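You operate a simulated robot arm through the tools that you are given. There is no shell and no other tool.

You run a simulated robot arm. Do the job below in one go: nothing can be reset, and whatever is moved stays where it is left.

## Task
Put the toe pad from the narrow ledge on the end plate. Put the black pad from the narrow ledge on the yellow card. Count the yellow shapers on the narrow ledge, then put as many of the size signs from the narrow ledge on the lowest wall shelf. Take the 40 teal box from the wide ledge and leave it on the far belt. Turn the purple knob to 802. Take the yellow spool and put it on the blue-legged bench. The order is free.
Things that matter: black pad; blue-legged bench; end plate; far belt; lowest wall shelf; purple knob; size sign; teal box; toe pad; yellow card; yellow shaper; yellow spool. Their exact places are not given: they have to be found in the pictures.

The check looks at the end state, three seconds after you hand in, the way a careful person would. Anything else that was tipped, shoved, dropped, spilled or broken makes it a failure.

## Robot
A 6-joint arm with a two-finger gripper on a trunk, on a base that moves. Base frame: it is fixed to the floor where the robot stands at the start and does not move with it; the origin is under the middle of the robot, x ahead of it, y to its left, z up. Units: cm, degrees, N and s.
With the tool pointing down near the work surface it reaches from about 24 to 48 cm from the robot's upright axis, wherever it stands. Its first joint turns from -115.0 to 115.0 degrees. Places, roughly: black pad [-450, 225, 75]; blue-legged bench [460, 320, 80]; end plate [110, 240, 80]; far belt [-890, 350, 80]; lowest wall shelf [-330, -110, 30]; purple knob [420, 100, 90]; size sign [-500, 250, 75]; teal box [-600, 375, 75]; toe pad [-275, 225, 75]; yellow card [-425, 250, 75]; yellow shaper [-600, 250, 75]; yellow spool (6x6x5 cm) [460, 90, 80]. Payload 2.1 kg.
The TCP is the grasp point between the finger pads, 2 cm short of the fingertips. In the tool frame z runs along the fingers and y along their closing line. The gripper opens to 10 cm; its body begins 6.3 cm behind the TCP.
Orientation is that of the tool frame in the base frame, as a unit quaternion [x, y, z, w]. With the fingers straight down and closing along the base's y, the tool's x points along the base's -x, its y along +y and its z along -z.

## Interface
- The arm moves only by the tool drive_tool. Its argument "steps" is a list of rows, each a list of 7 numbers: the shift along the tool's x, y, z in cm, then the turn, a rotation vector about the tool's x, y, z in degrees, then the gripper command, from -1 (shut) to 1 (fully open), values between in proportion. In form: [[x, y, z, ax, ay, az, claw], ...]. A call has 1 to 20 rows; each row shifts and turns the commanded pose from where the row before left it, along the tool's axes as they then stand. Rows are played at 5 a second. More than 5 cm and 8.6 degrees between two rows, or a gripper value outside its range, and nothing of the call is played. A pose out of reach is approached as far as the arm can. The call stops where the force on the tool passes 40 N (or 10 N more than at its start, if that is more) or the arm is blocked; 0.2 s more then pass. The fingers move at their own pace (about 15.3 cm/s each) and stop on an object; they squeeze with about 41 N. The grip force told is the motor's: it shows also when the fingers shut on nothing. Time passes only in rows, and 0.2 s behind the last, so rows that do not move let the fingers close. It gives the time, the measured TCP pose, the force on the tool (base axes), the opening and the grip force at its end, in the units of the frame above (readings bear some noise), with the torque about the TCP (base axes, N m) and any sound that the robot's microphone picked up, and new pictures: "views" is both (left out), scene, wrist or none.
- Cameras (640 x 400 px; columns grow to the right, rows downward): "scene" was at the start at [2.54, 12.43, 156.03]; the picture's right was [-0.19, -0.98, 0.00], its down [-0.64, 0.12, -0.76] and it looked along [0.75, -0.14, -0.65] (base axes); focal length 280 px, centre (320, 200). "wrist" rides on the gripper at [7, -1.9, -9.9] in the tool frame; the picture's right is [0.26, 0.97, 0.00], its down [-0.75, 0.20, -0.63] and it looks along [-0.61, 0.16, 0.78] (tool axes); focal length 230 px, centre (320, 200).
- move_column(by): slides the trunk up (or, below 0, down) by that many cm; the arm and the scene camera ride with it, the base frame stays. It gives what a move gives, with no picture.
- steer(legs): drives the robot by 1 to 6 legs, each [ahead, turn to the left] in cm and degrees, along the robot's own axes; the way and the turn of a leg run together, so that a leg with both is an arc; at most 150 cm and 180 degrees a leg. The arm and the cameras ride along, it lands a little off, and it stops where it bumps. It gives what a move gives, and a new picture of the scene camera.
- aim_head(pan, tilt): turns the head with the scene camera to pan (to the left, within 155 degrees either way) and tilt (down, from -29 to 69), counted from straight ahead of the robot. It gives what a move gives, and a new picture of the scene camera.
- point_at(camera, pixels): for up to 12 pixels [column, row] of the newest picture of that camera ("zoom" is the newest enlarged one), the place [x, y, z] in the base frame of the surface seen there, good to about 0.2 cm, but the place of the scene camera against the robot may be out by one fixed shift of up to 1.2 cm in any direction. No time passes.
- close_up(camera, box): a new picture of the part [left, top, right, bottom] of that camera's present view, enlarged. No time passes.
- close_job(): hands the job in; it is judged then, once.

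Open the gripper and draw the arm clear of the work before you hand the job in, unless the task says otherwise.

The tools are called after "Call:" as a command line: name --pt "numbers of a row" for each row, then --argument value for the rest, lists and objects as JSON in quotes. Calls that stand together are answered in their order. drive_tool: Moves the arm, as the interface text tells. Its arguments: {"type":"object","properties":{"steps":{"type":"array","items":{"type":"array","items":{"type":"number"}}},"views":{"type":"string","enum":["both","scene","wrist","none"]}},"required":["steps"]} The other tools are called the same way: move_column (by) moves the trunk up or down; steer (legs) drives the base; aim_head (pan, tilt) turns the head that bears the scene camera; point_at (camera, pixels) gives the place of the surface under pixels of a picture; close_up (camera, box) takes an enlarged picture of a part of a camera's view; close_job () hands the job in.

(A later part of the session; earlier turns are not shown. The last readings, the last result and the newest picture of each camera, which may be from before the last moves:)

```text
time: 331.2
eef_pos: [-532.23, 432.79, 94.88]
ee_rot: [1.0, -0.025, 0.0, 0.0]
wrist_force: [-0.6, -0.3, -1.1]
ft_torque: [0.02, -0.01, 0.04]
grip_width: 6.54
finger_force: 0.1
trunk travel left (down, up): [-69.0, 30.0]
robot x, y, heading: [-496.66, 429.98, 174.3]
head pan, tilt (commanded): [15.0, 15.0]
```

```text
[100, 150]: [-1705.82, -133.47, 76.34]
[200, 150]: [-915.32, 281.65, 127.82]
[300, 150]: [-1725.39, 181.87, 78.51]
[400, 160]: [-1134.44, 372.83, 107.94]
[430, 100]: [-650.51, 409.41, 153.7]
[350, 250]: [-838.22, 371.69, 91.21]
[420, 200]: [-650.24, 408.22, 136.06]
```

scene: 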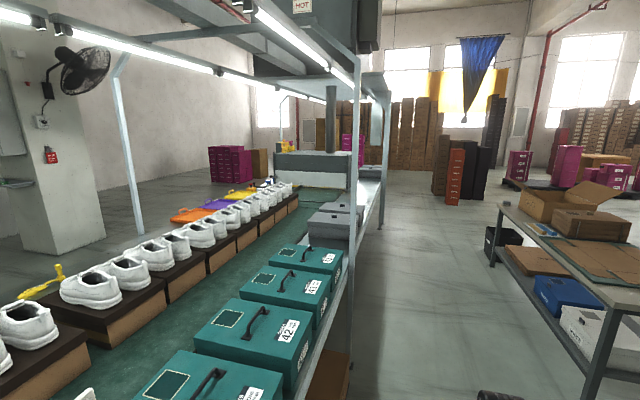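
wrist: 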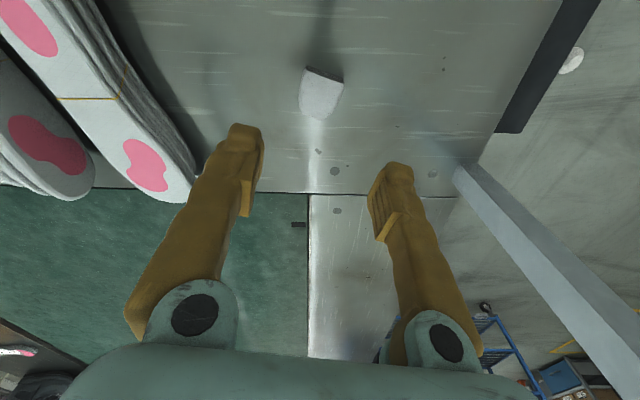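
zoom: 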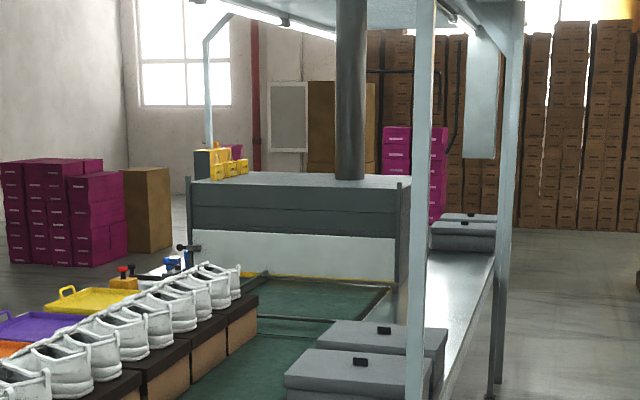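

The far belt seems to be the green section before the grey machine. I first raise the trunk and position the robot in front of the 40 box, facing the ledge.

Call:
move_column --by 8

Call:
steer --legs '[[54, 0], [0, 95.6]]'

Call:
aim_head --pan 0 --tilt 50

```text
time: 332.4
eef_pos: [-532.26, 432.87, 103.0]
ee_rot: [1.0, -0.025, 0.0, 0.0]
wrist_force: [0.5, 0.3, -0.5]
ft_torque: [-0.01, 0.0, 0.02]
grip_width: 6.46
finger_force: 0.1
trunk travel left (down, up): [-77.0, 22.0]
robot x, y, heading: [-496.72, 429.89, 174.5]
head pan, tilt (commanded): [15.0, 15.0]
```

```text
time: 339.6
eef_pos: [-549.74, 399.65, 102.87]
ee_rot: [0.683, 0.731, 0.0, 0.0]
wrist_force: [0.1, 0.2, 0.3]
ft_torque: [-0.01, -0.01, -0.02]
grip_width: 6.5
finger_force: 0.0
trunk travel left (down, up): [-77.0, 22.0]
robot x, y, heading: [-551.07, 435.2, -89.0]
head pan, tilt (commanded): [15.0, 15.0]
```

scene: 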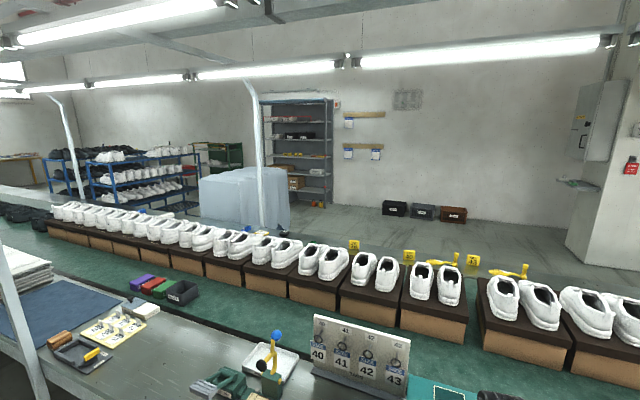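

```text
time: 340.6
eef_pos: [-549.59, 399.66, 102.86]
ee_rot: [0.682, 0.731, 0.0, 0.0]
wrist_force: [0.2, -0.3, 0.7]
ft_torque: [0.03, 0.02, -0.01]
grip_width: 6.5
finger_force: 0.0
trunk travel left (down, up): [-77.0, 22.0]
robot x, y, heading: [-550.97, 435.32, -88.7]
head pan, tilt (commanded): [0.0, 50.0]
```

scene: 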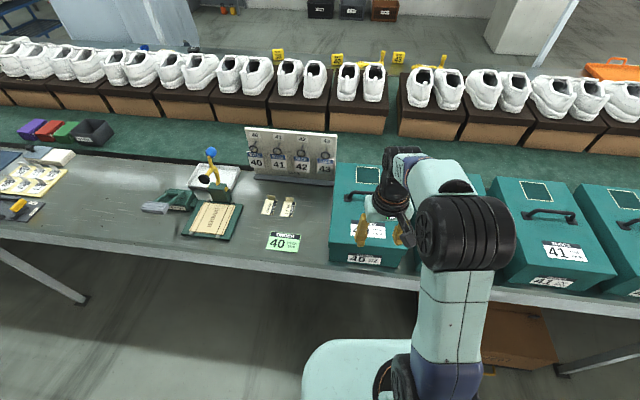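

I check the floor clearance (carton under the ledge at (515,350)) before driving in, and view with the wrist camera.

Call:
point_at --camera "scene" --pixels '[[515, 360], [480, 370], [555, 370], [300, 260], [380, 280], [300, 290], [350, 205], [385, 235], [385, 180], [395, 268], [335, 250]]'

Call:
drive_tool --pt "0 0 0 0 0 0 0.6" --views "wrist"

```text
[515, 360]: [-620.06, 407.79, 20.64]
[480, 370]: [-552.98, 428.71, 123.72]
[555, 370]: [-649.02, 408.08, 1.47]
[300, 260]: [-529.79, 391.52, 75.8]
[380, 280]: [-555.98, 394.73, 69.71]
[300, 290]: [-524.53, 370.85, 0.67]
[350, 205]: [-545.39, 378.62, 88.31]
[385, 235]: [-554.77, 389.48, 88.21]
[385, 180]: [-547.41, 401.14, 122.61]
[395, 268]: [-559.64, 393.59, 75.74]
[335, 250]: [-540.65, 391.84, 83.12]
```

```text
time: 341.0
eef_pos: [-549.69, 399.63, 102.88]
ee_rot: [0.683, 0.73, 0.0, 0.0]
wrist_force: [0.4, 0.4, -0.5]
ft_torque: [-0.02, -0.01, 0.01]
grip_width: 7.98
finger_force: 0.0
trunk travel left (down, up): [-77.0, 22.0]
robot x, y, heading: [-551.28, 435.51, -88.8]
head pan, tilt (commanded): [0.0, 50.0]
```

wrist: 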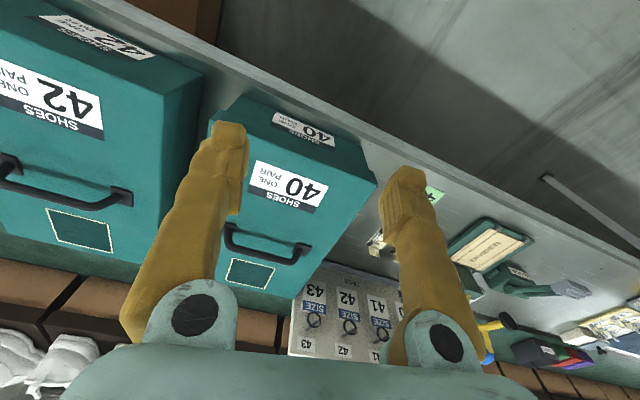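

The carton at (−620,408) is clear of my base. I drive 14 cm ahead.

Call:
steer --legs '[[14, 0]]'

Call:
drive_tool --pt "-3 0 0 0 0 0 0.6" --pt "-3 0 0 0 0 0 0.6" --views "wrist"

```text
time: 342.4
eef_pos: [-549.3, 385.7, 102.89]
ee_rot: [0.682, 0.731, 0.0, 0.0]
wrist_force: [-0.5, 0.5, -0.4]
ft_torque: [0.0, -0.01, -0.01]
grip_width: 7.99
finger_force: 0.0
trunk travel left (down, up): [-77.0, 22.0]
robot x, y, heading: [-550.66, 421.35, -88.8]
head pan, tilt (commanded): [0.0, 50.0]
```

scene: 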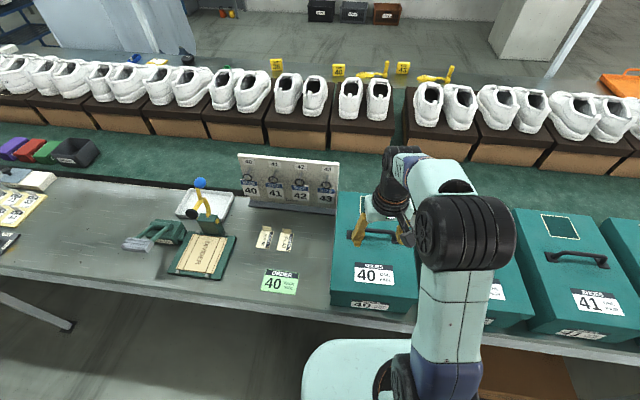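

```text
time: 343.0
eef_pos: [-548.9, 379.49, 102.9]
ee_rot: [0.682, 0.731, 0.001, 0.0]
wrist_force: [-0.6, -0.1, 0.9]
ft_torque: [0.03, -0.03, -0.02]
grip_width: 8.01
finger_force: 0.1
trunk travel left (down, up): [-77.0, 22.0]
robot x, y, heading: [-550.73, 421.46, -88.6]
head pan, tilt (commanded): [0.0, 50.0]
```

wrist: 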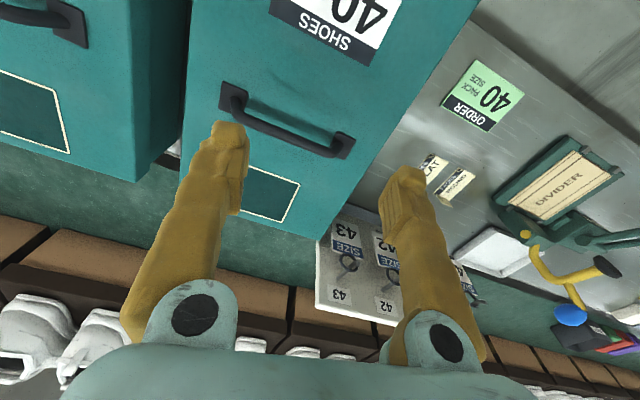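

I measure the handle from the wrist camera: ends at (238,98) and (343,150).

Call:
point_at --camera "wrist" --pixels '[[234, 98], [345, 148], [262, 120], [290, 132], [315, 145], [270, 124], [200, 90], [400, 100], [260, 70]]'

Call:
close_up --camera "wrist" --box '[190, 60, 390, 185]'

```text
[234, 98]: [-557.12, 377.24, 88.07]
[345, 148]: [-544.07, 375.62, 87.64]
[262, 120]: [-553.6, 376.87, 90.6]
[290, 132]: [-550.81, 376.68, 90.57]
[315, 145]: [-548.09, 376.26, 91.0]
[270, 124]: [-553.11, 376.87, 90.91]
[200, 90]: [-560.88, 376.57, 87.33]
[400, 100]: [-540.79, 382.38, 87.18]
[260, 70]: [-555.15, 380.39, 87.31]
```

```text
3.20 times, centred on (290, 122) of wrist
```

zoom: 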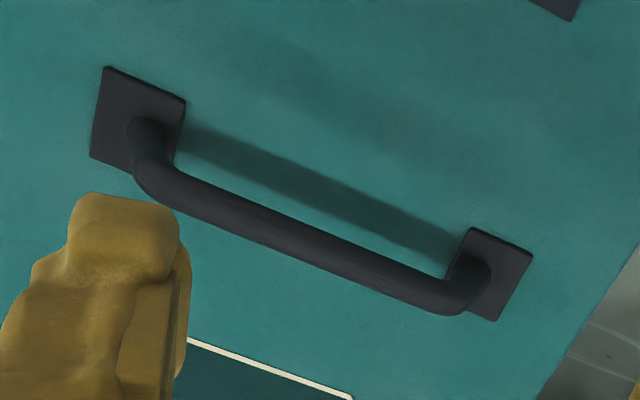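

The bar's middle is (−550.7,376.5), top z≈90.9, lid z≈87.2. I move above it and rotate the tool about −80° so the fingers close across the bar.

Call:
drive_tool --pt "-2.8 -2.0 0 0 0 0 0" --pt "0 0 0 0 0 -8 0" --pt "0 0 0 0 0 -8 0" --pt "0 0 0 0 0 -8 0" --pt "0 0 0 0 0 -8 0" --pt "0 0 0 0 0 -8 0" --pt "0 0 0 0 0 -8 0" --pt "0 0 0 0 0 -8 0" --pt "0 0 0 0 0 -8 0" --pt "0 0 0 0 0 -8 0" --pt "0 0 0 0 0 -8 0" --pt "0 0 0 0 0 0 0" --views "both"

```text
time: 345.6
eef_pos: [-550.79, 376.76, 102.91]
ee_rot: [0.051, 0.999, 0.001, 0.0]
wrist_force: [0.3, 0.5, -0.1]
ft_torque: [0.02, -0.02, 0.01]
grip_width: 5.0
finger_force: 0.1
trunk travel left (down, up): [-77.0, 22.0]
robot x, y, heading: [-550.9, 421.34, -88.9]
head pan, tilt (commanded): [0.0, 50.0]
```

scene: 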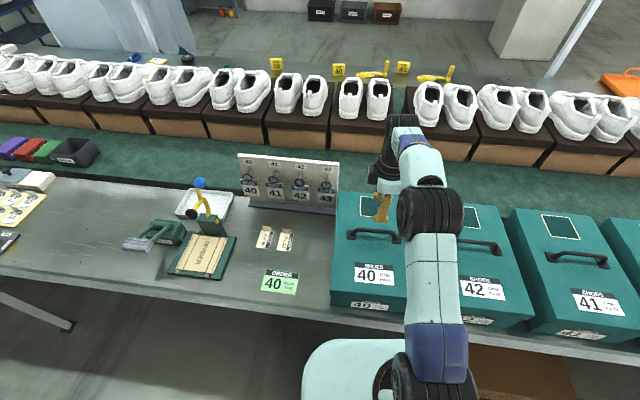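
wrist: 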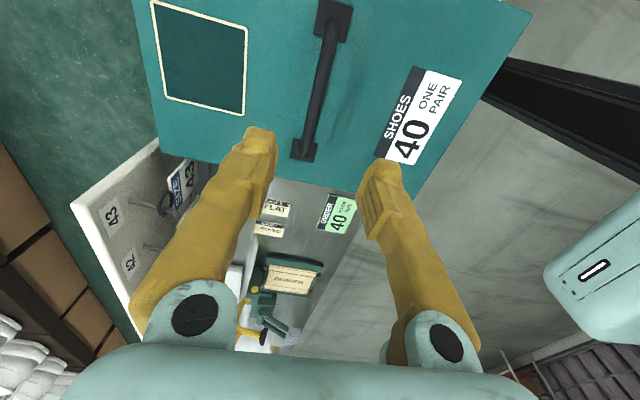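

I verify the bar's position relative to the fingers from this view.

Call:
point_at --camera "wrist" --pixels '[[326, 40], [320, 80], [314, 110], [308, 140]]'

```text
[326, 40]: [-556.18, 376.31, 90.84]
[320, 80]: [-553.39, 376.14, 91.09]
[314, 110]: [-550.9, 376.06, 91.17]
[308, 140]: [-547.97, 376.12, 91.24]
```

Bar confirmed at y≈376.2. I descend to z≈90.1 and close on the handle.

Call:
drive_tool --pt "-0.1 -0.4 4 0 0 0 0" --pt "0 0 4 0 0 0 0" --pt "0 0 3 0 0 0 0" --pt "0 0 1.8 0 0 0 0" --pt "0 0 0 0 0 0 0" --pt "0 0 0 0 0 0 -1" --pt "0 0 0 0 0 0 -1" --pt "0 0 0 0 0 0 -1" --views "both"

```text
time: 347.4
eef_pos: [-550.63, 376.23, 89.99]
ee_rot: [0.052, 0.999, 0.001, 0.0]
wrist_force: [0.1, 0.2, -0.1]
ft_torque: [-0.02, 0.12, 0.02]
grip_width: 0.59
finger_force: 30.4
trunk travel left (down, up): [-77.0, 22.0]
robot x, y, heading: [-550.75, 421.24, -88.8]
head pan, tilt (commanded): [0.0, 50.0]
```

scene: 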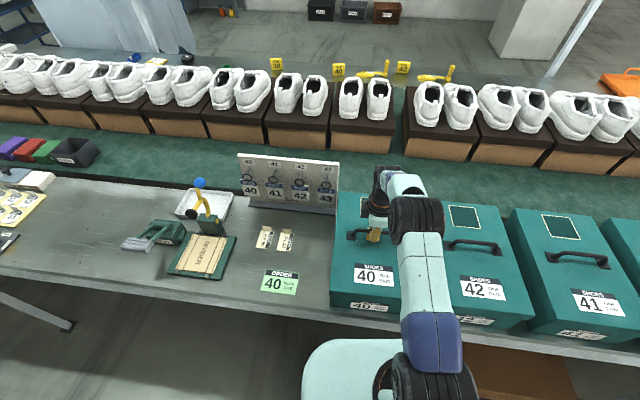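
wrist: 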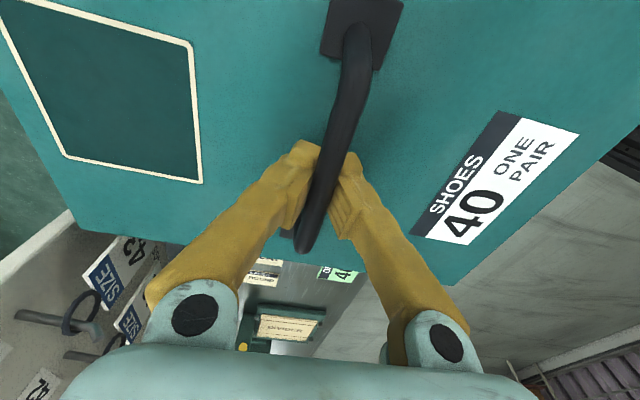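

Fingers show 0.59 cm; I wait a moment to see whether they hold the bar.

Call:
drive_tool --pt "0 0 0 0 0 0 -1" --pt "0 0 0 0 0 0 -1" --pt "0 0 0 0 0 0 -1" --views "wrist"

Call:
close_up --camera "wrist" --box '[240, 120, 400, 260]'

```text
time: 348.2
eef_pos: [-550.74, 376.25, 89.94]
ee_rot: [0.052, 0.999, 0.001, 0.0]
wrist_force: [0.2, 0.1, 0.1]
ft_torque: [0.0, -0.05, 0.01]
grip_width: 0.58
finger_force: 29.9
trunk travel left (down, up): [-77.0, 22.0]
robot x, y, heading: [-551.0, 421.1, -89.1]
head pan, tilt (commanded): [0.0, 50.0]
```

wrist: 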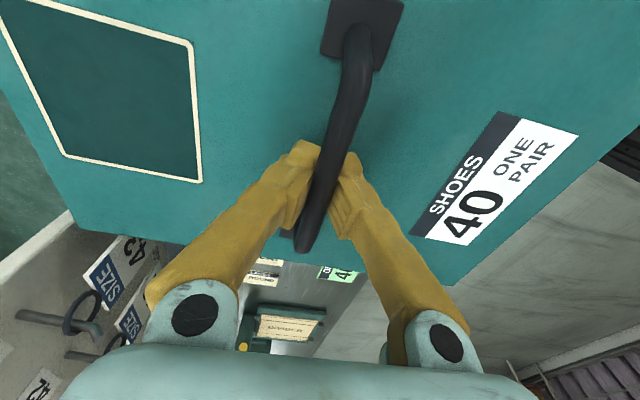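

```text
2.86 times, centred on (320, 190) of wrist
```

zoom: 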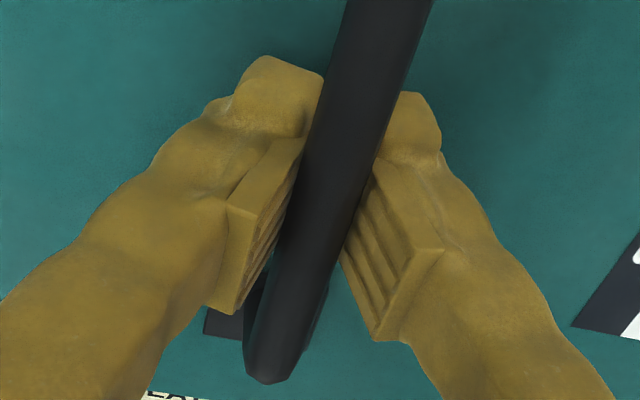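

The bar is held between the pads. I lift 1.5 cm as a test and read the force.

Call:
drive_tool --pt "0 0 -0.5 0 0 0 -1" --pt "0 0 -0.5 0 0 0 -1" --pt "0 0 -0.5 0 0 0 -1" --pt "0 0 0 0 0 0 -1" --views "both"

```text
time: 349.2
eef_pos: [-550.75, 376.22, 91.52]
ee_rot: [0.052, 0.999, 0.001, 0.0]
wrist_force: [0.0, 0.5, -8.8]
ft_torque: [-0.06, -0.05, -0.02]
grip_width: 0.6
finger_force: 29.8
trunk travel left (down, up): [-77.0, 22.0]
robot x, y, heading: [-550.9, 421.49, -88.8]
head pan, tilt (commanded): [0.0, 50.0]
```

scene: 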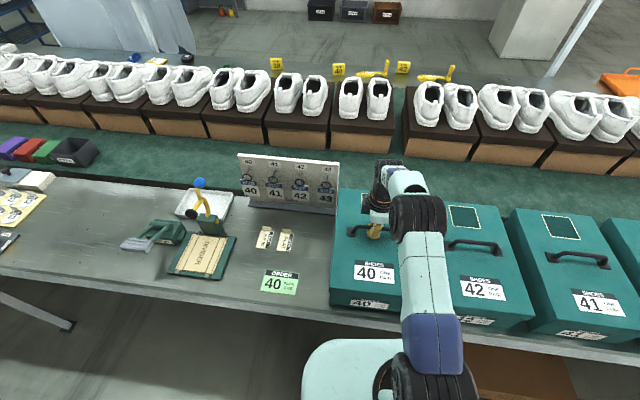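
wrist: 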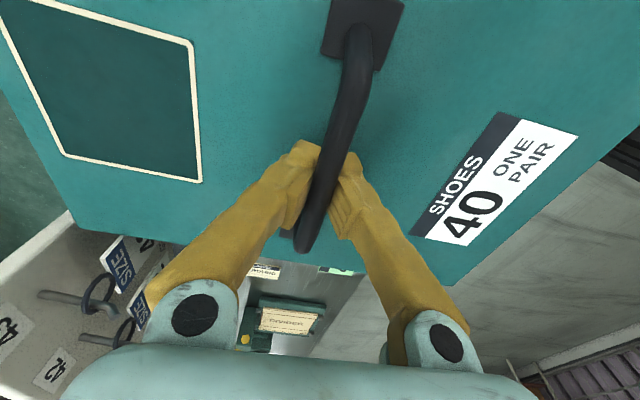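

The box is up (8.8 N). I lift another 8 cm straight up and then back out from the line.

Call:
drive_tool --pt "0 0 -2 0 0 0 -1" --pt "0 0 -2 0 0 0 -1" --pt "0 0 -2 0 0 0 -1" --pt "0 0 -2 0 0 0 -1" --pt "0 0 0 0 0 0 -1" --views "both"

```text
time: 350.4
eef_pos: [-550.65, 376.12, 99.49]
ee_rot: [0.052, 0.999, 0.0, -0.001]
wrist_force: [0.2, -0.8, -9.3]
ft_torque: [0.0, -0.02, -0.03]
grip_width: 0.6
finger_force: 30.5
trunk travel left (down, up): [-77.0, 22.0]
robot x, y, heading: [-550.7, 421.09, -88.8]
head pan, tilt (commanded): [0.0, 50.0]
```

scene: 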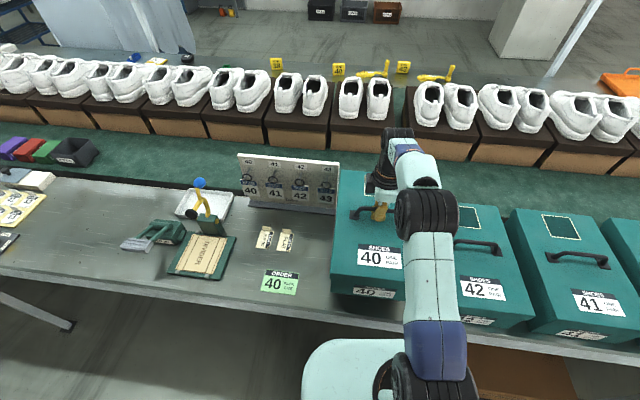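
wrist: 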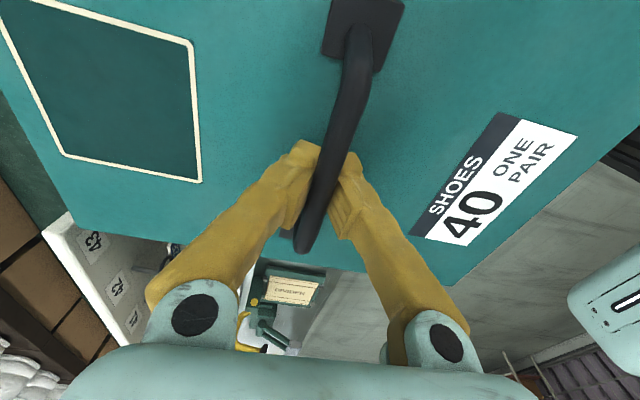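

The box hangs level. I raise the trunk 6 cm and back straight out 40 cm, then look at the far end.

Call:
move_column --by 6

Call:
steer --legs '[[-40, 0]]'

Call:
aim_head --pan -75 --tilt 20

```text
time: 351.4
eef_pos: [-550.74, 376.1, 105.45]
ee_rot: [0.053, 0.999, 0.001, 0.0]
wrist_force: [0.2, 0.2, -9.8]
ft_torque: [-0.01, -0.05, 0.03]
grip_width: 0.58
finger_force: 30.2
trunk travel left (down, up): [-83.0, 16.0]
robot x, y, heading: [-550.89, 421.18, -88.9]
head pan, tilt (commanded): [0.0, 50.0]
```

```text
time: 353.8
eef_pos: [-551.4, 415.54, 105.55]
ee_rot: [0.051, 0.999, 0.001, 0.0]
wrist_force: [0.0, -0.4, -8.8]
ft_torque: [0.02, -0.05, -0.01]
grip_width: 0.6
finger_force: 29.8
trunk travel left (down, up): [-83.0, 16.0]
robot x, y, heading: [-551.58, 460.9, -88.6]
head pan, tilt (commanded): [0.0, 50.0]
```

scene: 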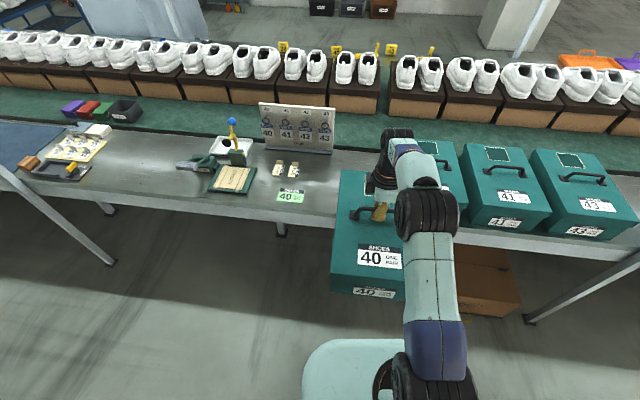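

```text
time: 355.3
eef_pos: [-551.39, 415.6, 105.55]
ee_rot: [0.052, 0.999, 0.001, 0.001]
wrist_force: [-0.5, 0.6, -8.9]
ft_torque: [0.01, -0.05, -0.05]
grip_width: 0.6
finger_force: 30.2
trunk travel left (down, up): [-83.0, 16.0]
robot x, y, heading: [-551.5, 461.11, -88.6]
head pan, tilt (commanded): [-75.0, 20.0]
```

scene: 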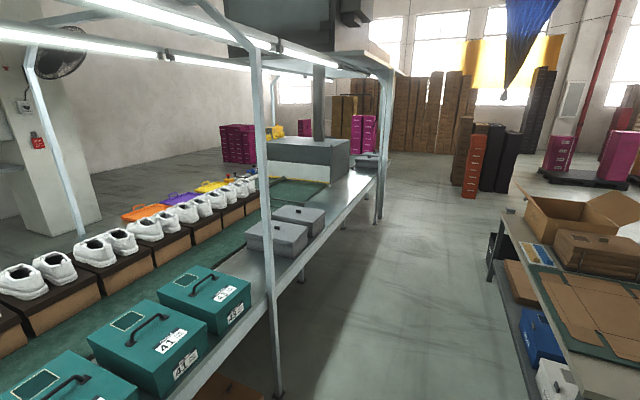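

The box is held clear. I zoom on the far end around (310,180) to find the far belt.

Call:
close_up --camera "scene" --box '[215, 110, 405, 240]'

Call:
point_at --camera "zoom" --pixels '[[260, 255], [330, 250], [370, 240], [230, 230], [330, 180], [440, 180], [450, 110], [550, 215], [500, 280], [520, 160], [570, 120], [300, 340]]'

```text
3.08 times, centred on (310, 175) of scene
```

zoom: 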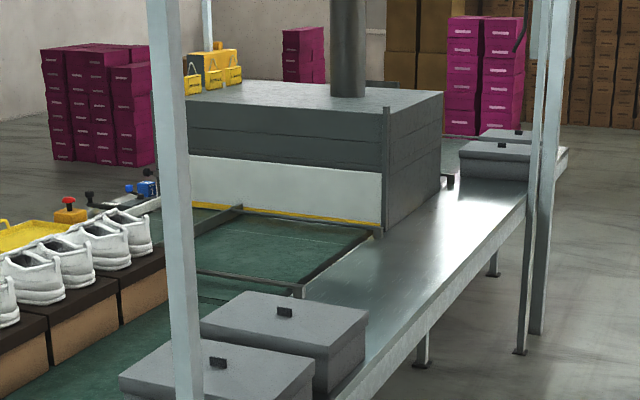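

```text
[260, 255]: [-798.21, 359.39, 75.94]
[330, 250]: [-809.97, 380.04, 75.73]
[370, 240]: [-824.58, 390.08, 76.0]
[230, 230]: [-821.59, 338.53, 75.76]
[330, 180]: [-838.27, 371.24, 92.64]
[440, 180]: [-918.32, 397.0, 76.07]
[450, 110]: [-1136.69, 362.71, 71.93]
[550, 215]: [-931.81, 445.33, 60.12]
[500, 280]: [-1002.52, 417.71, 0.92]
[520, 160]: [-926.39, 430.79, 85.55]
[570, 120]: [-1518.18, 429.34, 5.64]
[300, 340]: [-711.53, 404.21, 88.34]
```

The far belt starts beyond the dark cross bar at x≈−775 and runs under the machine (x −838…−920). I measure the table on the right before going along the aisle.

Call:
point_at --camera "scene" --pixels '[[490, 275], [505, 215], [560, 310], [530, 380], [400, 250], [278, 390], [380, 220], [330, 300], [467, 195], [545, 185]]'

```text
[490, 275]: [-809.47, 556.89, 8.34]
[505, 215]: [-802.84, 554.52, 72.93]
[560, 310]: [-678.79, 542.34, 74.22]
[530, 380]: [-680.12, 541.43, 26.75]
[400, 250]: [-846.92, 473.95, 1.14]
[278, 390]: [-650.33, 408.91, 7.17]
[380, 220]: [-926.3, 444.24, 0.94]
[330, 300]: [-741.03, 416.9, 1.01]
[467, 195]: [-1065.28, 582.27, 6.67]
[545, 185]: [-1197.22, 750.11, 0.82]
```

I turn to face along the aisle and drive on with the box ahead of me.

Call:
steer --legs '[[0, -98.4], [150, 0]]'

Call:
aim_head --pan 20 --tilt 25

```text
time: 366.9
eef_pos: [-745.77, 483.14, 105.65]
ee_rot: [0.786, 0.618, 0.001, 0.001]
wrist_force: [0.2, 0.7, -9.3]
ft_torque: [-0.06, 0.03, -0.01]
grip_width: 0.61
finger_force: 29.7
trunk travel left (down, up): [-83.0, 16.0]
robot x, y, heading: [-700.77, 477.0, 173.7]
head pan, tilt (commanded): [-75.0, 20.0]
```

scene: 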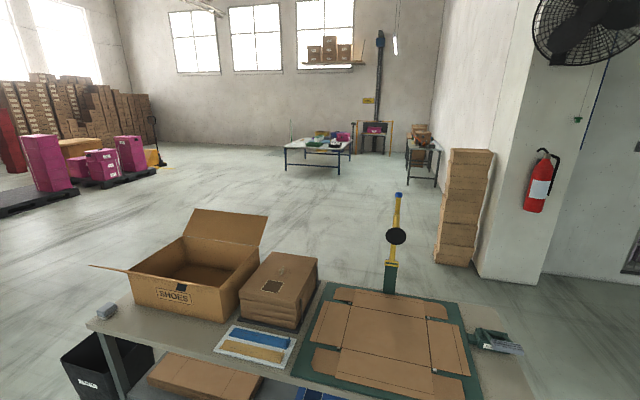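

```text
time: 368.6
eef_pos: [-745.7, 483.13, 105.48]
ee_rot: [0.786, 0.618, 0.001, 0.0]
wrist_force: [-0.6, -0.3, -9.5]
ft_torque: [-0.07, -0.02, -0.03]
grip_width: 0.58
finger_force: 29.8
trunk travel left (down, up): [-83.0, 16.0]
robot x, y, heading: [-700.82, 477.18, 173.7]
head pan, tilt (commanded): [20.0, 25.0]
```

scene: 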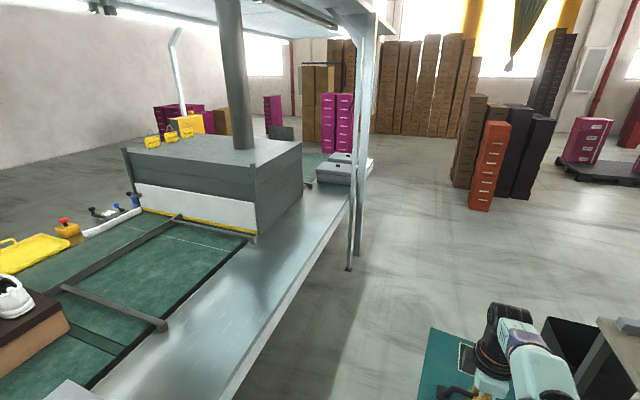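

I drive on to pass the machine and view the belt beyond it.

Call:
steer --legs '[[130, 0], [80, 0]]'

Call:
aim_head --pan 70 --tilt 30

```text
time: 378.9
eef_pos: [-952.99, 506.43, 105.51]
ee_rot: [0.787, 0.617, 0.001, 0.001]
wrist_force: [0.9, -0.2, -9.4]
ft_torque: [-0.05, 0.01, -0.02]
grip_width: 0.61
finger_force: 29.0
trunk travel left (down, up): [-83.0, 16.0]
robot x, y, heading: [-908.27, 500.02, 173.5]
head pan, tilt (commanded): [20.0, 25.0]
```

scene: 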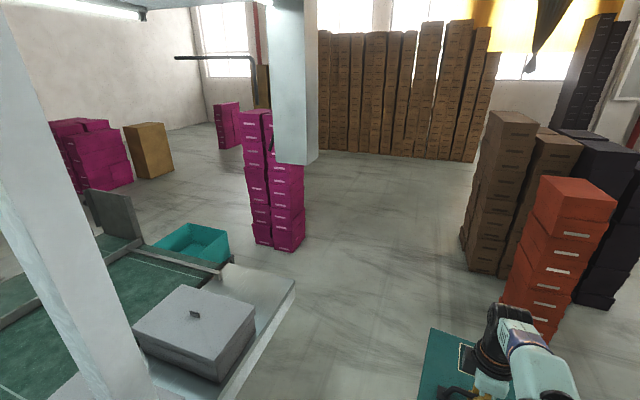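

```text
time: 380.1
eef_pos: [-952.96, 506.45, 105.54]
ee_rot: [0.787, 0.617, 0.002, 0.0]
wrist_force: [-0.7, -0.2, -8.7]
ft_torque: [-0.04, -0.01, -0.01]
grip_width: 0.61
finger_force: 30.1
trunk travel left (down, up): [-83.0, 16.0]
robot x, y, heading: [-908.53, 500.06, 173.3]
head pan, tilt (commanded): [70.0, 30.0]
```

scene: 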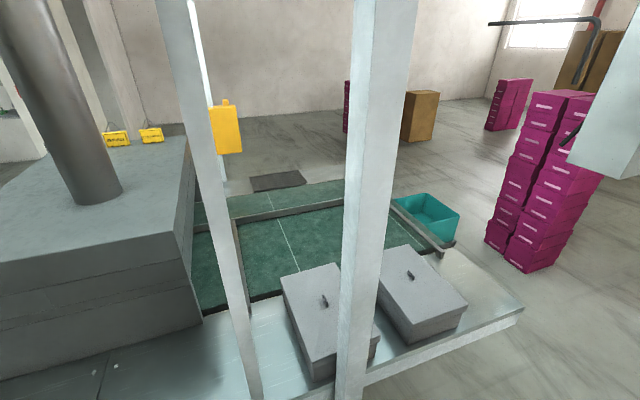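

Behind the machine the belt continues to an end with a teal bin. I measure this region.

Call:
point_at --camera "scene" --pixels '[[215, 270], [290, 240], [320, 225], [400, 225], [425, 240], [445, 245], [520, 300], [425, 215], [270, 200], [240, 225], [470, 360], [335, 190]]'

Call:
close_up --camera "scene" --box '[180, 150, 540, 400]'

```text
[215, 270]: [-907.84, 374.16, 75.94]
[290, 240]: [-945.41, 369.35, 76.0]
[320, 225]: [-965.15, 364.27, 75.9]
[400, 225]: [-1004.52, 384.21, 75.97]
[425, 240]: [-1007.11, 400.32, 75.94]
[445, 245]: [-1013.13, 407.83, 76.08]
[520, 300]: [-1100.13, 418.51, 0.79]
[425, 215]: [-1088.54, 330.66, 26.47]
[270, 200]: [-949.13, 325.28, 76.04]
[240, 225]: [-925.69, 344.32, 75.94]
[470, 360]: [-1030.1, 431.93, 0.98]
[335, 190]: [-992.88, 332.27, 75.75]
```

```text
1.60 times, centred on (360, 275) of scene
```

zoom: 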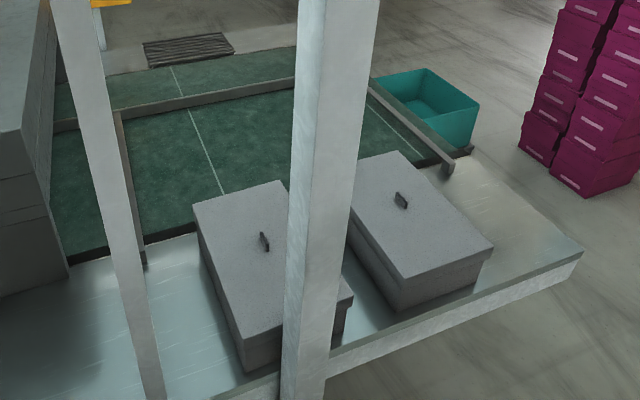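

The belt ends near x≈−1013 with a bar and a teal bin below. I check what is ahead of me before moving further.

Call:
aim_head --pan 15 --tilt 30

Call:
point_at --camera "scene" --pixels '[[540, 330], [600, 300], [510, 290], [470, 235], [265, 235], [300, 240], [200, 235], [225, 262], [290, 285], [400, 250], [150, 250], [230, 290]]'

```text
time: 381.4
eef_pos: [-952.97, 506.53, 105.59]
ee_rot: [0.787, 0.617, 0.001, 0.0]
wrist_force: [0.9, 0.4, -8.8]
ft_torque: [-0.03, 0.02, -0.01]
grip_width: 0.59
finger_force: 29.8
trunk travel left (down, up): [-83.0, 16.0]
robot x, y, heading: [-907.67, 500.46, 173.4]
head pan, tilt (commanded): [15.0, 30.0]
```

scene: 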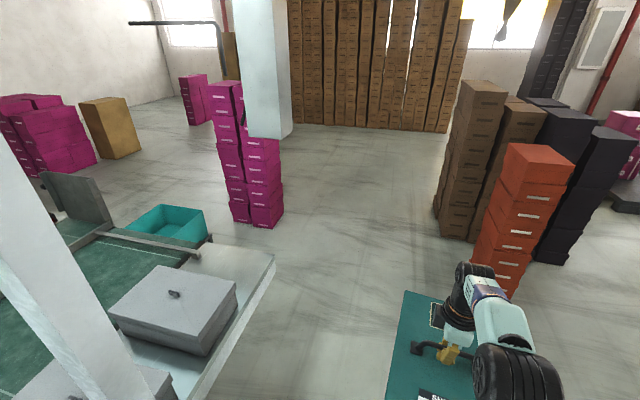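

```text
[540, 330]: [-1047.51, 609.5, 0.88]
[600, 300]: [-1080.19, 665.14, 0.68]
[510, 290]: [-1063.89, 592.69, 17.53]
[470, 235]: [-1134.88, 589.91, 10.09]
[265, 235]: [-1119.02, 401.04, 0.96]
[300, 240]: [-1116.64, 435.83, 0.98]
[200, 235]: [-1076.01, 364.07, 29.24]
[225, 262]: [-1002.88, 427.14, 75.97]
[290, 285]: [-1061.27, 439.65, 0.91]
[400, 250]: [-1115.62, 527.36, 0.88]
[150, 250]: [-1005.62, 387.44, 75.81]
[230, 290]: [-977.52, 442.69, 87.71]
```

I go 90 cm further and look back at the belt's end.

Call:
steer --legs '[[85, 0]]'

Call:
aim_head --pan 85 --tilt 40

Call:
point_at --camera "scene" --pixels '[[320, 200], [350, 250], [400, 200], [300, 150], [450, 250], [250, 200], [380, 300]]'

```text
time: 385.8
eef_pos: [-1036.73, 515.47, 105.56]
ee_rot: [0.785, 0.619, 0.001, 0.001]
wrist_force: [0.4, -0.3, -9.1]
ft_torque: [-0.03, -0.02, 0.01]
grip_width: 0.59
finger_force: 29.8
trunk travel left (down, up): [-83.0, 16.0]
robot x, y, heading: [-992.13, 509.9, 173.7]
head pan, tilt (commanded): [15.0, 30.0]
```

scene: 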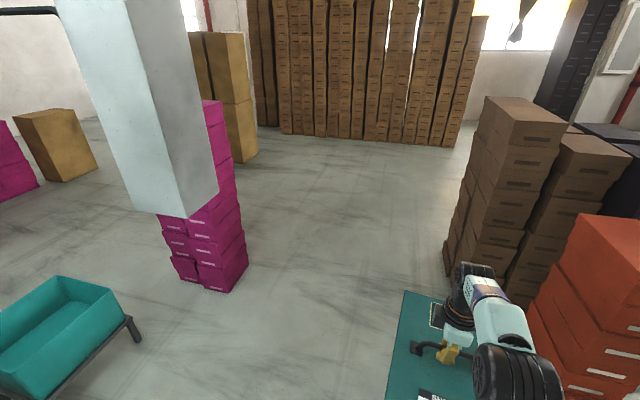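

```text
time: 387.2
eef_pos: [-1036.88, 515.56, 105.55]
ee_rot: [0.785, 0.62, 0.001, 0.0]
wrist_force: [0.0, -0.4, -8.8]
ft_torque: [-0.05, -0.03, 0.0]
grip_width: 0.59
finger_force: 30.4
trunk travel left (down, up): [-83.0, 16.0]
robot x, y, heading: [-991.88, 509.8, 173.9]
head pan, tilt (commanded): [85.0, 40.0]
```

scene: 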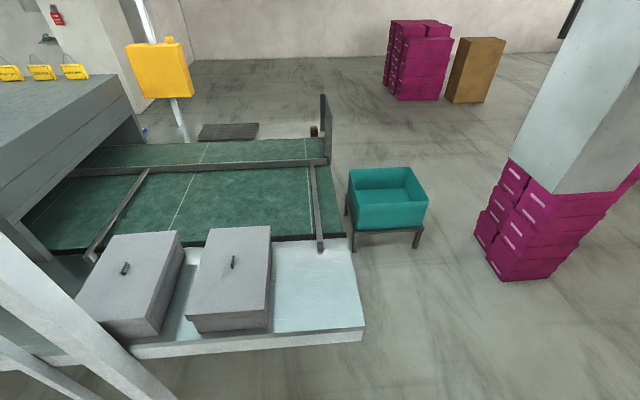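

```text
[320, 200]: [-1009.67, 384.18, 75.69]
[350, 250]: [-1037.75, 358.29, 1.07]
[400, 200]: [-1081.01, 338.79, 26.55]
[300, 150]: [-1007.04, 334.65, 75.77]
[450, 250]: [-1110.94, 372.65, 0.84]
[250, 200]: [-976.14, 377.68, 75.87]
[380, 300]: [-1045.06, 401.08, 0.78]
```

This view shows the belt end with rails. I measure rails, belt edges, and grey boxes precisely.

Call:
point_at --camera "scene" --pixels '[[318, 190], [321, 246], [316, 168], [338, 205], [344, 236], [300, 238], [280, 242], [225, 166], [270, 232], [266, 325], [364, 328], [357, 262]]'

Call:
close_up --camera "scene" --box '[180, 130, 440, 300]'

```text
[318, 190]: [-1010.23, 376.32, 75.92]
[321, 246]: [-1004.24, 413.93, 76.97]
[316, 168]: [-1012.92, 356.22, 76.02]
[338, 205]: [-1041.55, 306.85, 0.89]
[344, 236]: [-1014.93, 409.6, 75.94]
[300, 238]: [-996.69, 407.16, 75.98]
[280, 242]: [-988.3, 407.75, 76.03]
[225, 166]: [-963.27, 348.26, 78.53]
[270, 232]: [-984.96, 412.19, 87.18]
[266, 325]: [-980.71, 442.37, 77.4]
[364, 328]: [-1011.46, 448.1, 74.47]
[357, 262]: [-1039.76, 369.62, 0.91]
```

```text
2.35 times, centred on (310, 215) of scene
```

zoom: 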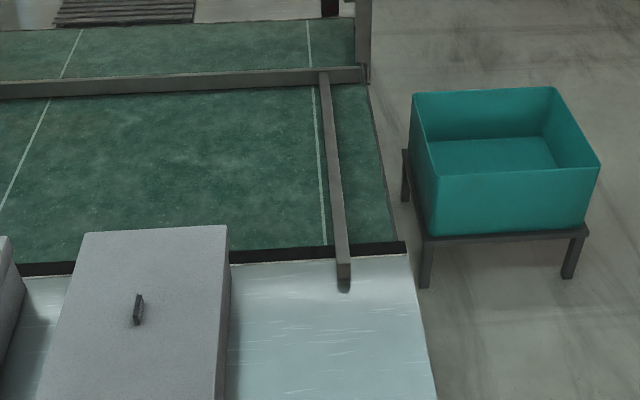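

I measure the dark stop panel at (326,110) and the purple stack near (540,220), which limit my turning room.

Call:
point_at --camera "scene" --pixels '[[326, 97], [326, 120], [328, 150], [490, 165], [480, 240], [497, 270], [560, 270], [540, 195], [425, 180], [350, 172], [385, 230], [310, 130]]'

```text
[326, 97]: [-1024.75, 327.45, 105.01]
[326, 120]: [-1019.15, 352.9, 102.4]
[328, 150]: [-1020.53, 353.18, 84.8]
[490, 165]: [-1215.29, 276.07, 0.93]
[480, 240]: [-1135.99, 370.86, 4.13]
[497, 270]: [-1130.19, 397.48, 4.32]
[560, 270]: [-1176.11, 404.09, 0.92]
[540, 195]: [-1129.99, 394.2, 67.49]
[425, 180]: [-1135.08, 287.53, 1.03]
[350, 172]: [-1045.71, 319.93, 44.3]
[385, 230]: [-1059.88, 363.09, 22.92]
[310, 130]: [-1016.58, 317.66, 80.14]
```

The stop panel (x≈−1020, top z 105) and stack (x≤−1130) leave a good lane. I go to about (−1060,517), turn toward −y, and advance to about (−1079,430).

Call:
steer --legs '[[68, 0], [0, 84], [85, 0]]'

Call:
aim_head --pan 50 --tilt 40

```text
time: 396.4
eef_pos: [-1075.42, 446.68, 105.75]
ee_rot: [0.163, 0.986, 0.016, 0.0]
wrist_force: [2.1, 10.0, -5.3]
ft_torque: [-1.39, 0.09, 0.18]
grip_width: 0.61
finger_force: 29.9
trunk travel left (down, up): [-83.0, 16.0]
robot x, y, heading: [-1065.03, 489.55, -102.3]
head pan, tilt (commanded): [85.0, 40.0]
stopped in leg 3: the force on the tool passed its limit at 178 N (the readings are from after the stop); the commanded pose is now the measured one
```

scene: 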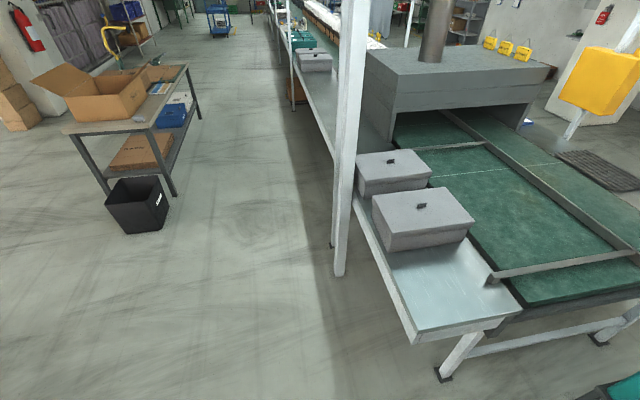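

```text
time: 397.4
eef_pos: [-1075.29, 446.57, 105.6]
ee_rot: [0.163, 0.986, 0.015, 0.0]
wrist_force: [2.9, 15.4, -13.6]
ft_torque: [-1.44, 0.28, 0.26]
grip_width: 0.57
finger_force: 29.3
trunk travel left (down, up): [-83.0, 16.0]
robot x, y, heading: [-1065.03, 489.31, -102.2]
head pan, tilt (commanded): [50.0, 40.0]
```

scene: 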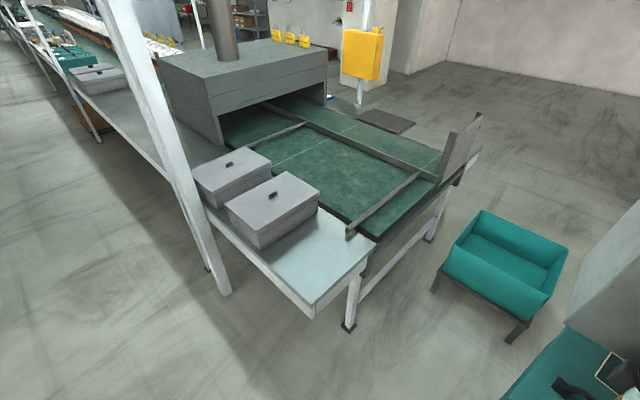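

The box pressed against something — a pillar at the right (610,260). I look straight ahead before moving.

Call:
aim_head --pan 0 --tilt 45

Call:
drive_tool --pt "0 0 0 0 0 0 -1" --views "wrist"

```text
time: 398.6
eef_pos: [-1075.21, 446.52, 105.61]
ee_rot: [0.164, 0.986, 0.016, 0.0]
wrist_force: [3.4, 17.5, -19.7]
ft_torque: [-1.45, 0.39, 0.31]
grip_width: 0.59
finger_force: 29.4
trunk travel left (down, up): [-83.0, 16.0]
robot x, y, heading: [-1064.71, 489.38, -102.1]
head pan, tilt (commanded): [0.0, 45.0]
```

scene: 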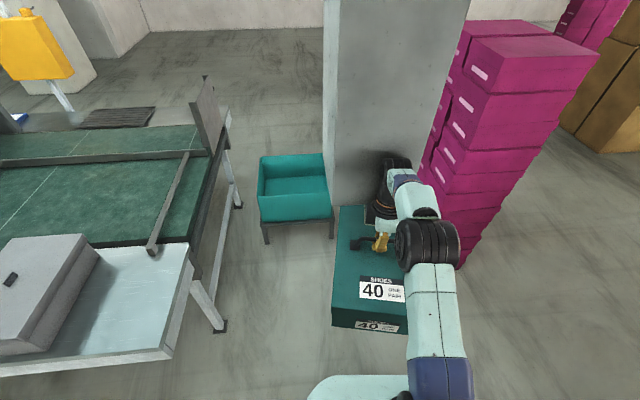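

```text
time: 399.0
eef_pos: [-1075.24, 446.55, 105.58]
ee_rot: [0.163, 0.986, 0.016, -0.001]
wrist_force: [3.7, 17.3, -19.9]
ft_torque: [-1.5, 0.41, 0.34]
grip_width: 0.61
finger_force: 28.9
trunk travel left (down, up): [-83.0, 16.0]
robot x, y, heading: [-1064.75, 489.3, -102.3]
head pan, tilt (commanded): [0.0, 45.0]
```

wrist: 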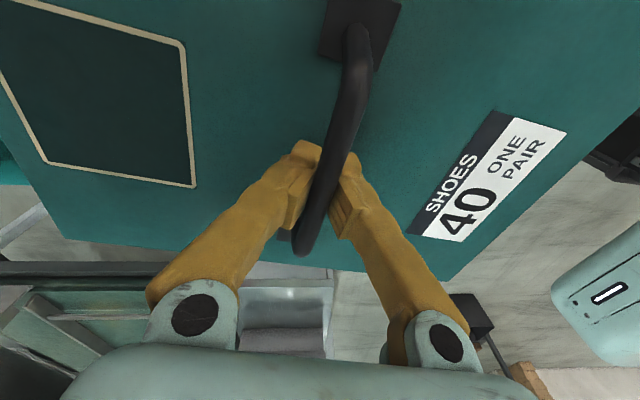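

A concrete pillar stands right there next to the bin. I back off 20 cm and measure it.

Call:
steer --legs '[[-20, 0]]'

Call:
point_at --camera "scene" --pixels '[[330, 100], [345, 100], [440, 60], [400, 80], [335, 170], [300, 190], [460, 150], [350, 60]]'

Call:
aim_head --pan 0 --tilt 35

```text
time: 400.6
eef_pos: [-1071.0, 465.66, 105.64]
ee_rot: [0.164, 0.986, 0.018, 0.001]
wrist_force: [-1.0, -0.2, -8.7]
ft_torque: [-0.05, -0.04, 0.02]
grip_width: 0.61
finger_force: 29.3
trunk travel left (down, up): [-83.0, 16.0]
robot x, y, heading: [-1060.62, 509.16, -102.2]
head pan, tilt (commanded): [0.0, 45.0]
```

scene: 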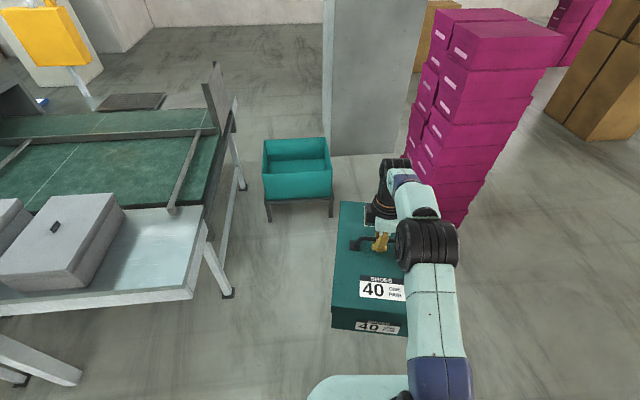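

```text
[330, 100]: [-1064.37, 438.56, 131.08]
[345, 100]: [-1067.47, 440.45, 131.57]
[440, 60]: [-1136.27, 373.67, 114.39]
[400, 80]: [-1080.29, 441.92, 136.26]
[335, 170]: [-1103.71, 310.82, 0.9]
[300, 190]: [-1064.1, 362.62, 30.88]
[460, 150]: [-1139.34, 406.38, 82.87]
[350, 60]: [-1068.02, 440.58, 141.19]
```

```text
time: 401.3
eef_pos: [-1070.99, 465.62, 105.49]
ee_rot: [0.163, 0.986, 0.017, 0.0]
wrist_force: [0.0, 0.0, -9.6]
ft_torque: [-0.05, 0.01, 0.03]
grip_width: 0.61
finger_force: 29.6
trunk travel left (down, up): [-83.0, 16.0]
robot x, y, heading: [-1060.2, 508.81, -102.2]
head pan, tilt (commanded): [0.0, 35.0]
```

scene: 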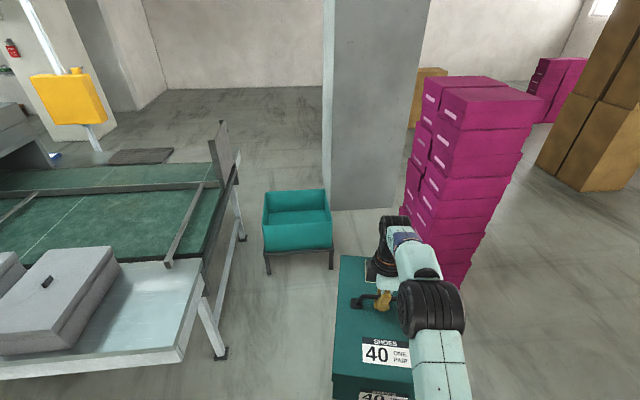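

The "pillar" seems to hang from above, ending at row ~208. I measure its lower edge.

Call:
point_at --camera "scene" --pixels '[[340, 204], [360, 204], [385, 204], [330, 200], [400, 160], [326, 120], [333, 150], [360, 215], [410, 120]]'

Call:
close_up --camera "scene" --box '[250, 100, 450, 260]'

```text
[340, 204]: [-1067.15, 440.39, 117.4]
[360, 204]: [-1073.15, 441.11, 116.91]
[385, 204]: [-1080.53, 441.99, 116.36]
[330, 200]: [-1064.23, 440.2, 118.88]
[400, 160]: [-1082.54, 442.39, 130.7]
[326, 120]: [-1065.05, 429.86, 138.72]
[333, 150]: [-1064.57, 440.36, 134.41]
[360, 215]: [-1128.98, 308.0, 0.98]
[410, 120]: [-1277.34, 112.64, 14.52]
```

```text
2.50 times, centred on (350, 180) of scene
```

zoom: 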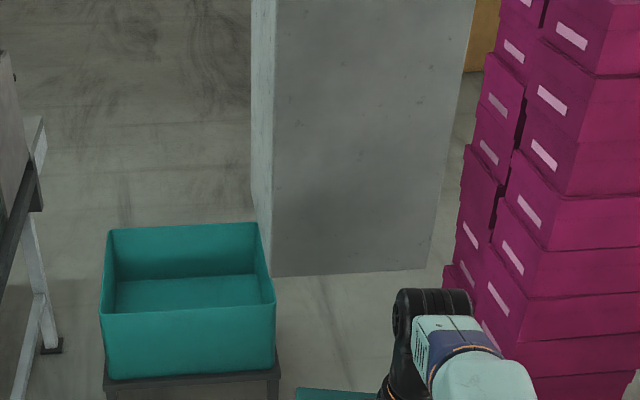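

The hanging slab spans x −1083…−1064 at y≈440 with its underside at z≈116; it was the arm that touched it. Before replanning I look at my own column from above to know how near the table edge I may stand.

Call:
aim_head --pan -70 --tilt 69

Call:
point_at --camera "scene" --pixels '[[430, 330], [400, 300], [460, 310], [360, 320], [330, 350], [300, 300], [250, 350], [380, 290], [470, 380], [390, 380]]'

Call:
aim_head --pan -140 --tilt 69

Call:
point_at --camera "scene" --pixels '[[430, 330], [400, 300], [460, 310], [360, 320], [330, 350], [300, 300], [250, 350], [320, 250], [200, 300], [150, 350]]'

```text
time: 402.7
eef_pos: [-1071.07, 465.59, 105.52]
ee_rot: [0.164, 0.986, 0.018, -0.001]
wrist_force: [0.0, 0.3, -9.7]
ft_torque: [-0.05, -0.04, 0.0]
grip_width: 0.62
finger_force: 29.2
trunk travel left (down, up): [-83.0, 16.0]
robot x, y, heading: [-1060.59, 508.54, -102.1]
head pan, tilt (commanded): [-70.0, 68.8]
```

scene: 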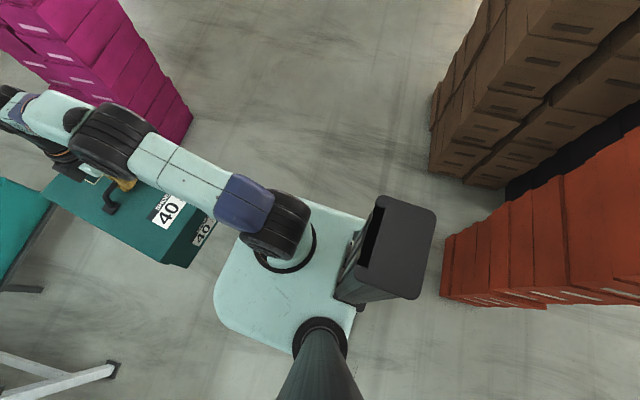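

```text
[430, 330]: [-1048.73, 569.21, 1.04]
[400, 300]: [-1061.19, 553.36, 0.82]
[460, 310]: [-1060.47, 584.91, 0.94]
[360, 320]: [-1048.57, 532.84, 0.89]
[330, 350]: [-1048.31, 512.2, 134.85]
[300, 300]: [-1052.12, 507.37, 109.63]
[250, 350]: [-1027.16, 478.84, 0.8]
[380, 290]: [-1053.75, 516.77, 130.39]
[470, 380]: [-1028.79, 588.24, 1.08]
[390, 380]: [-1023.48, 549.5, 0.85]
```

```text
time: 404.1
eef_pos: [-1071.06, 465.73, 105.45]
ee_rot: [0.164, 0.986, 0.018, 0.0]
wrist_force: [-0.1, 0.6, -8.6]
ft_torque: [-0.07, -0.01, 0.02]
grip_width: 0.6
finger_force: 29.4
trunk travel left (down, up): [-83.0, 16.0]
robot x, y, heading: [-1060.9, 508.66, -102.2]
head pan, tilt (commanded): [-140.0, 68.8]
```

scene: 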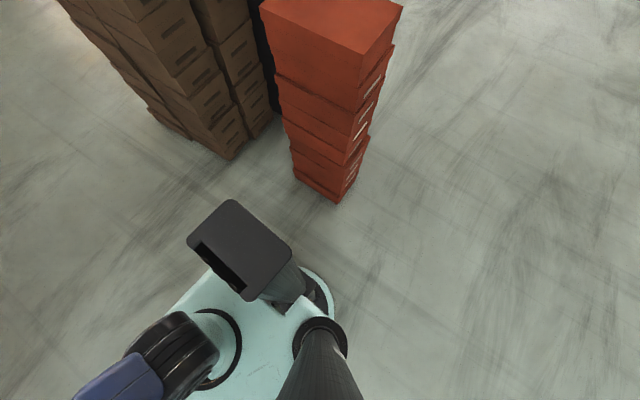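

```text
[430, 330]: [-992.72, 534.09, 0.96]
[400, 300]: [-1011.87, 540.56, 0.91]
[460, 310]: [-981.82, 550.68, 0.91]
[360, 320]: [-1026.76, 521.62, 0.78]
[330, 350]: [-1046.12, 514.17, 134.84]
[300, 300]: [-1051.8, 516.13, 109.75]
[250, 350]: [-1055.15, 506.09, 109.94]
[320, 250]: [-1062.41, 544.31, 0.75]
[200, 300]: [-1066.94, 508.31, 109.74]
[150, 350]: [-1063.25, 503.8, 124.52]
```

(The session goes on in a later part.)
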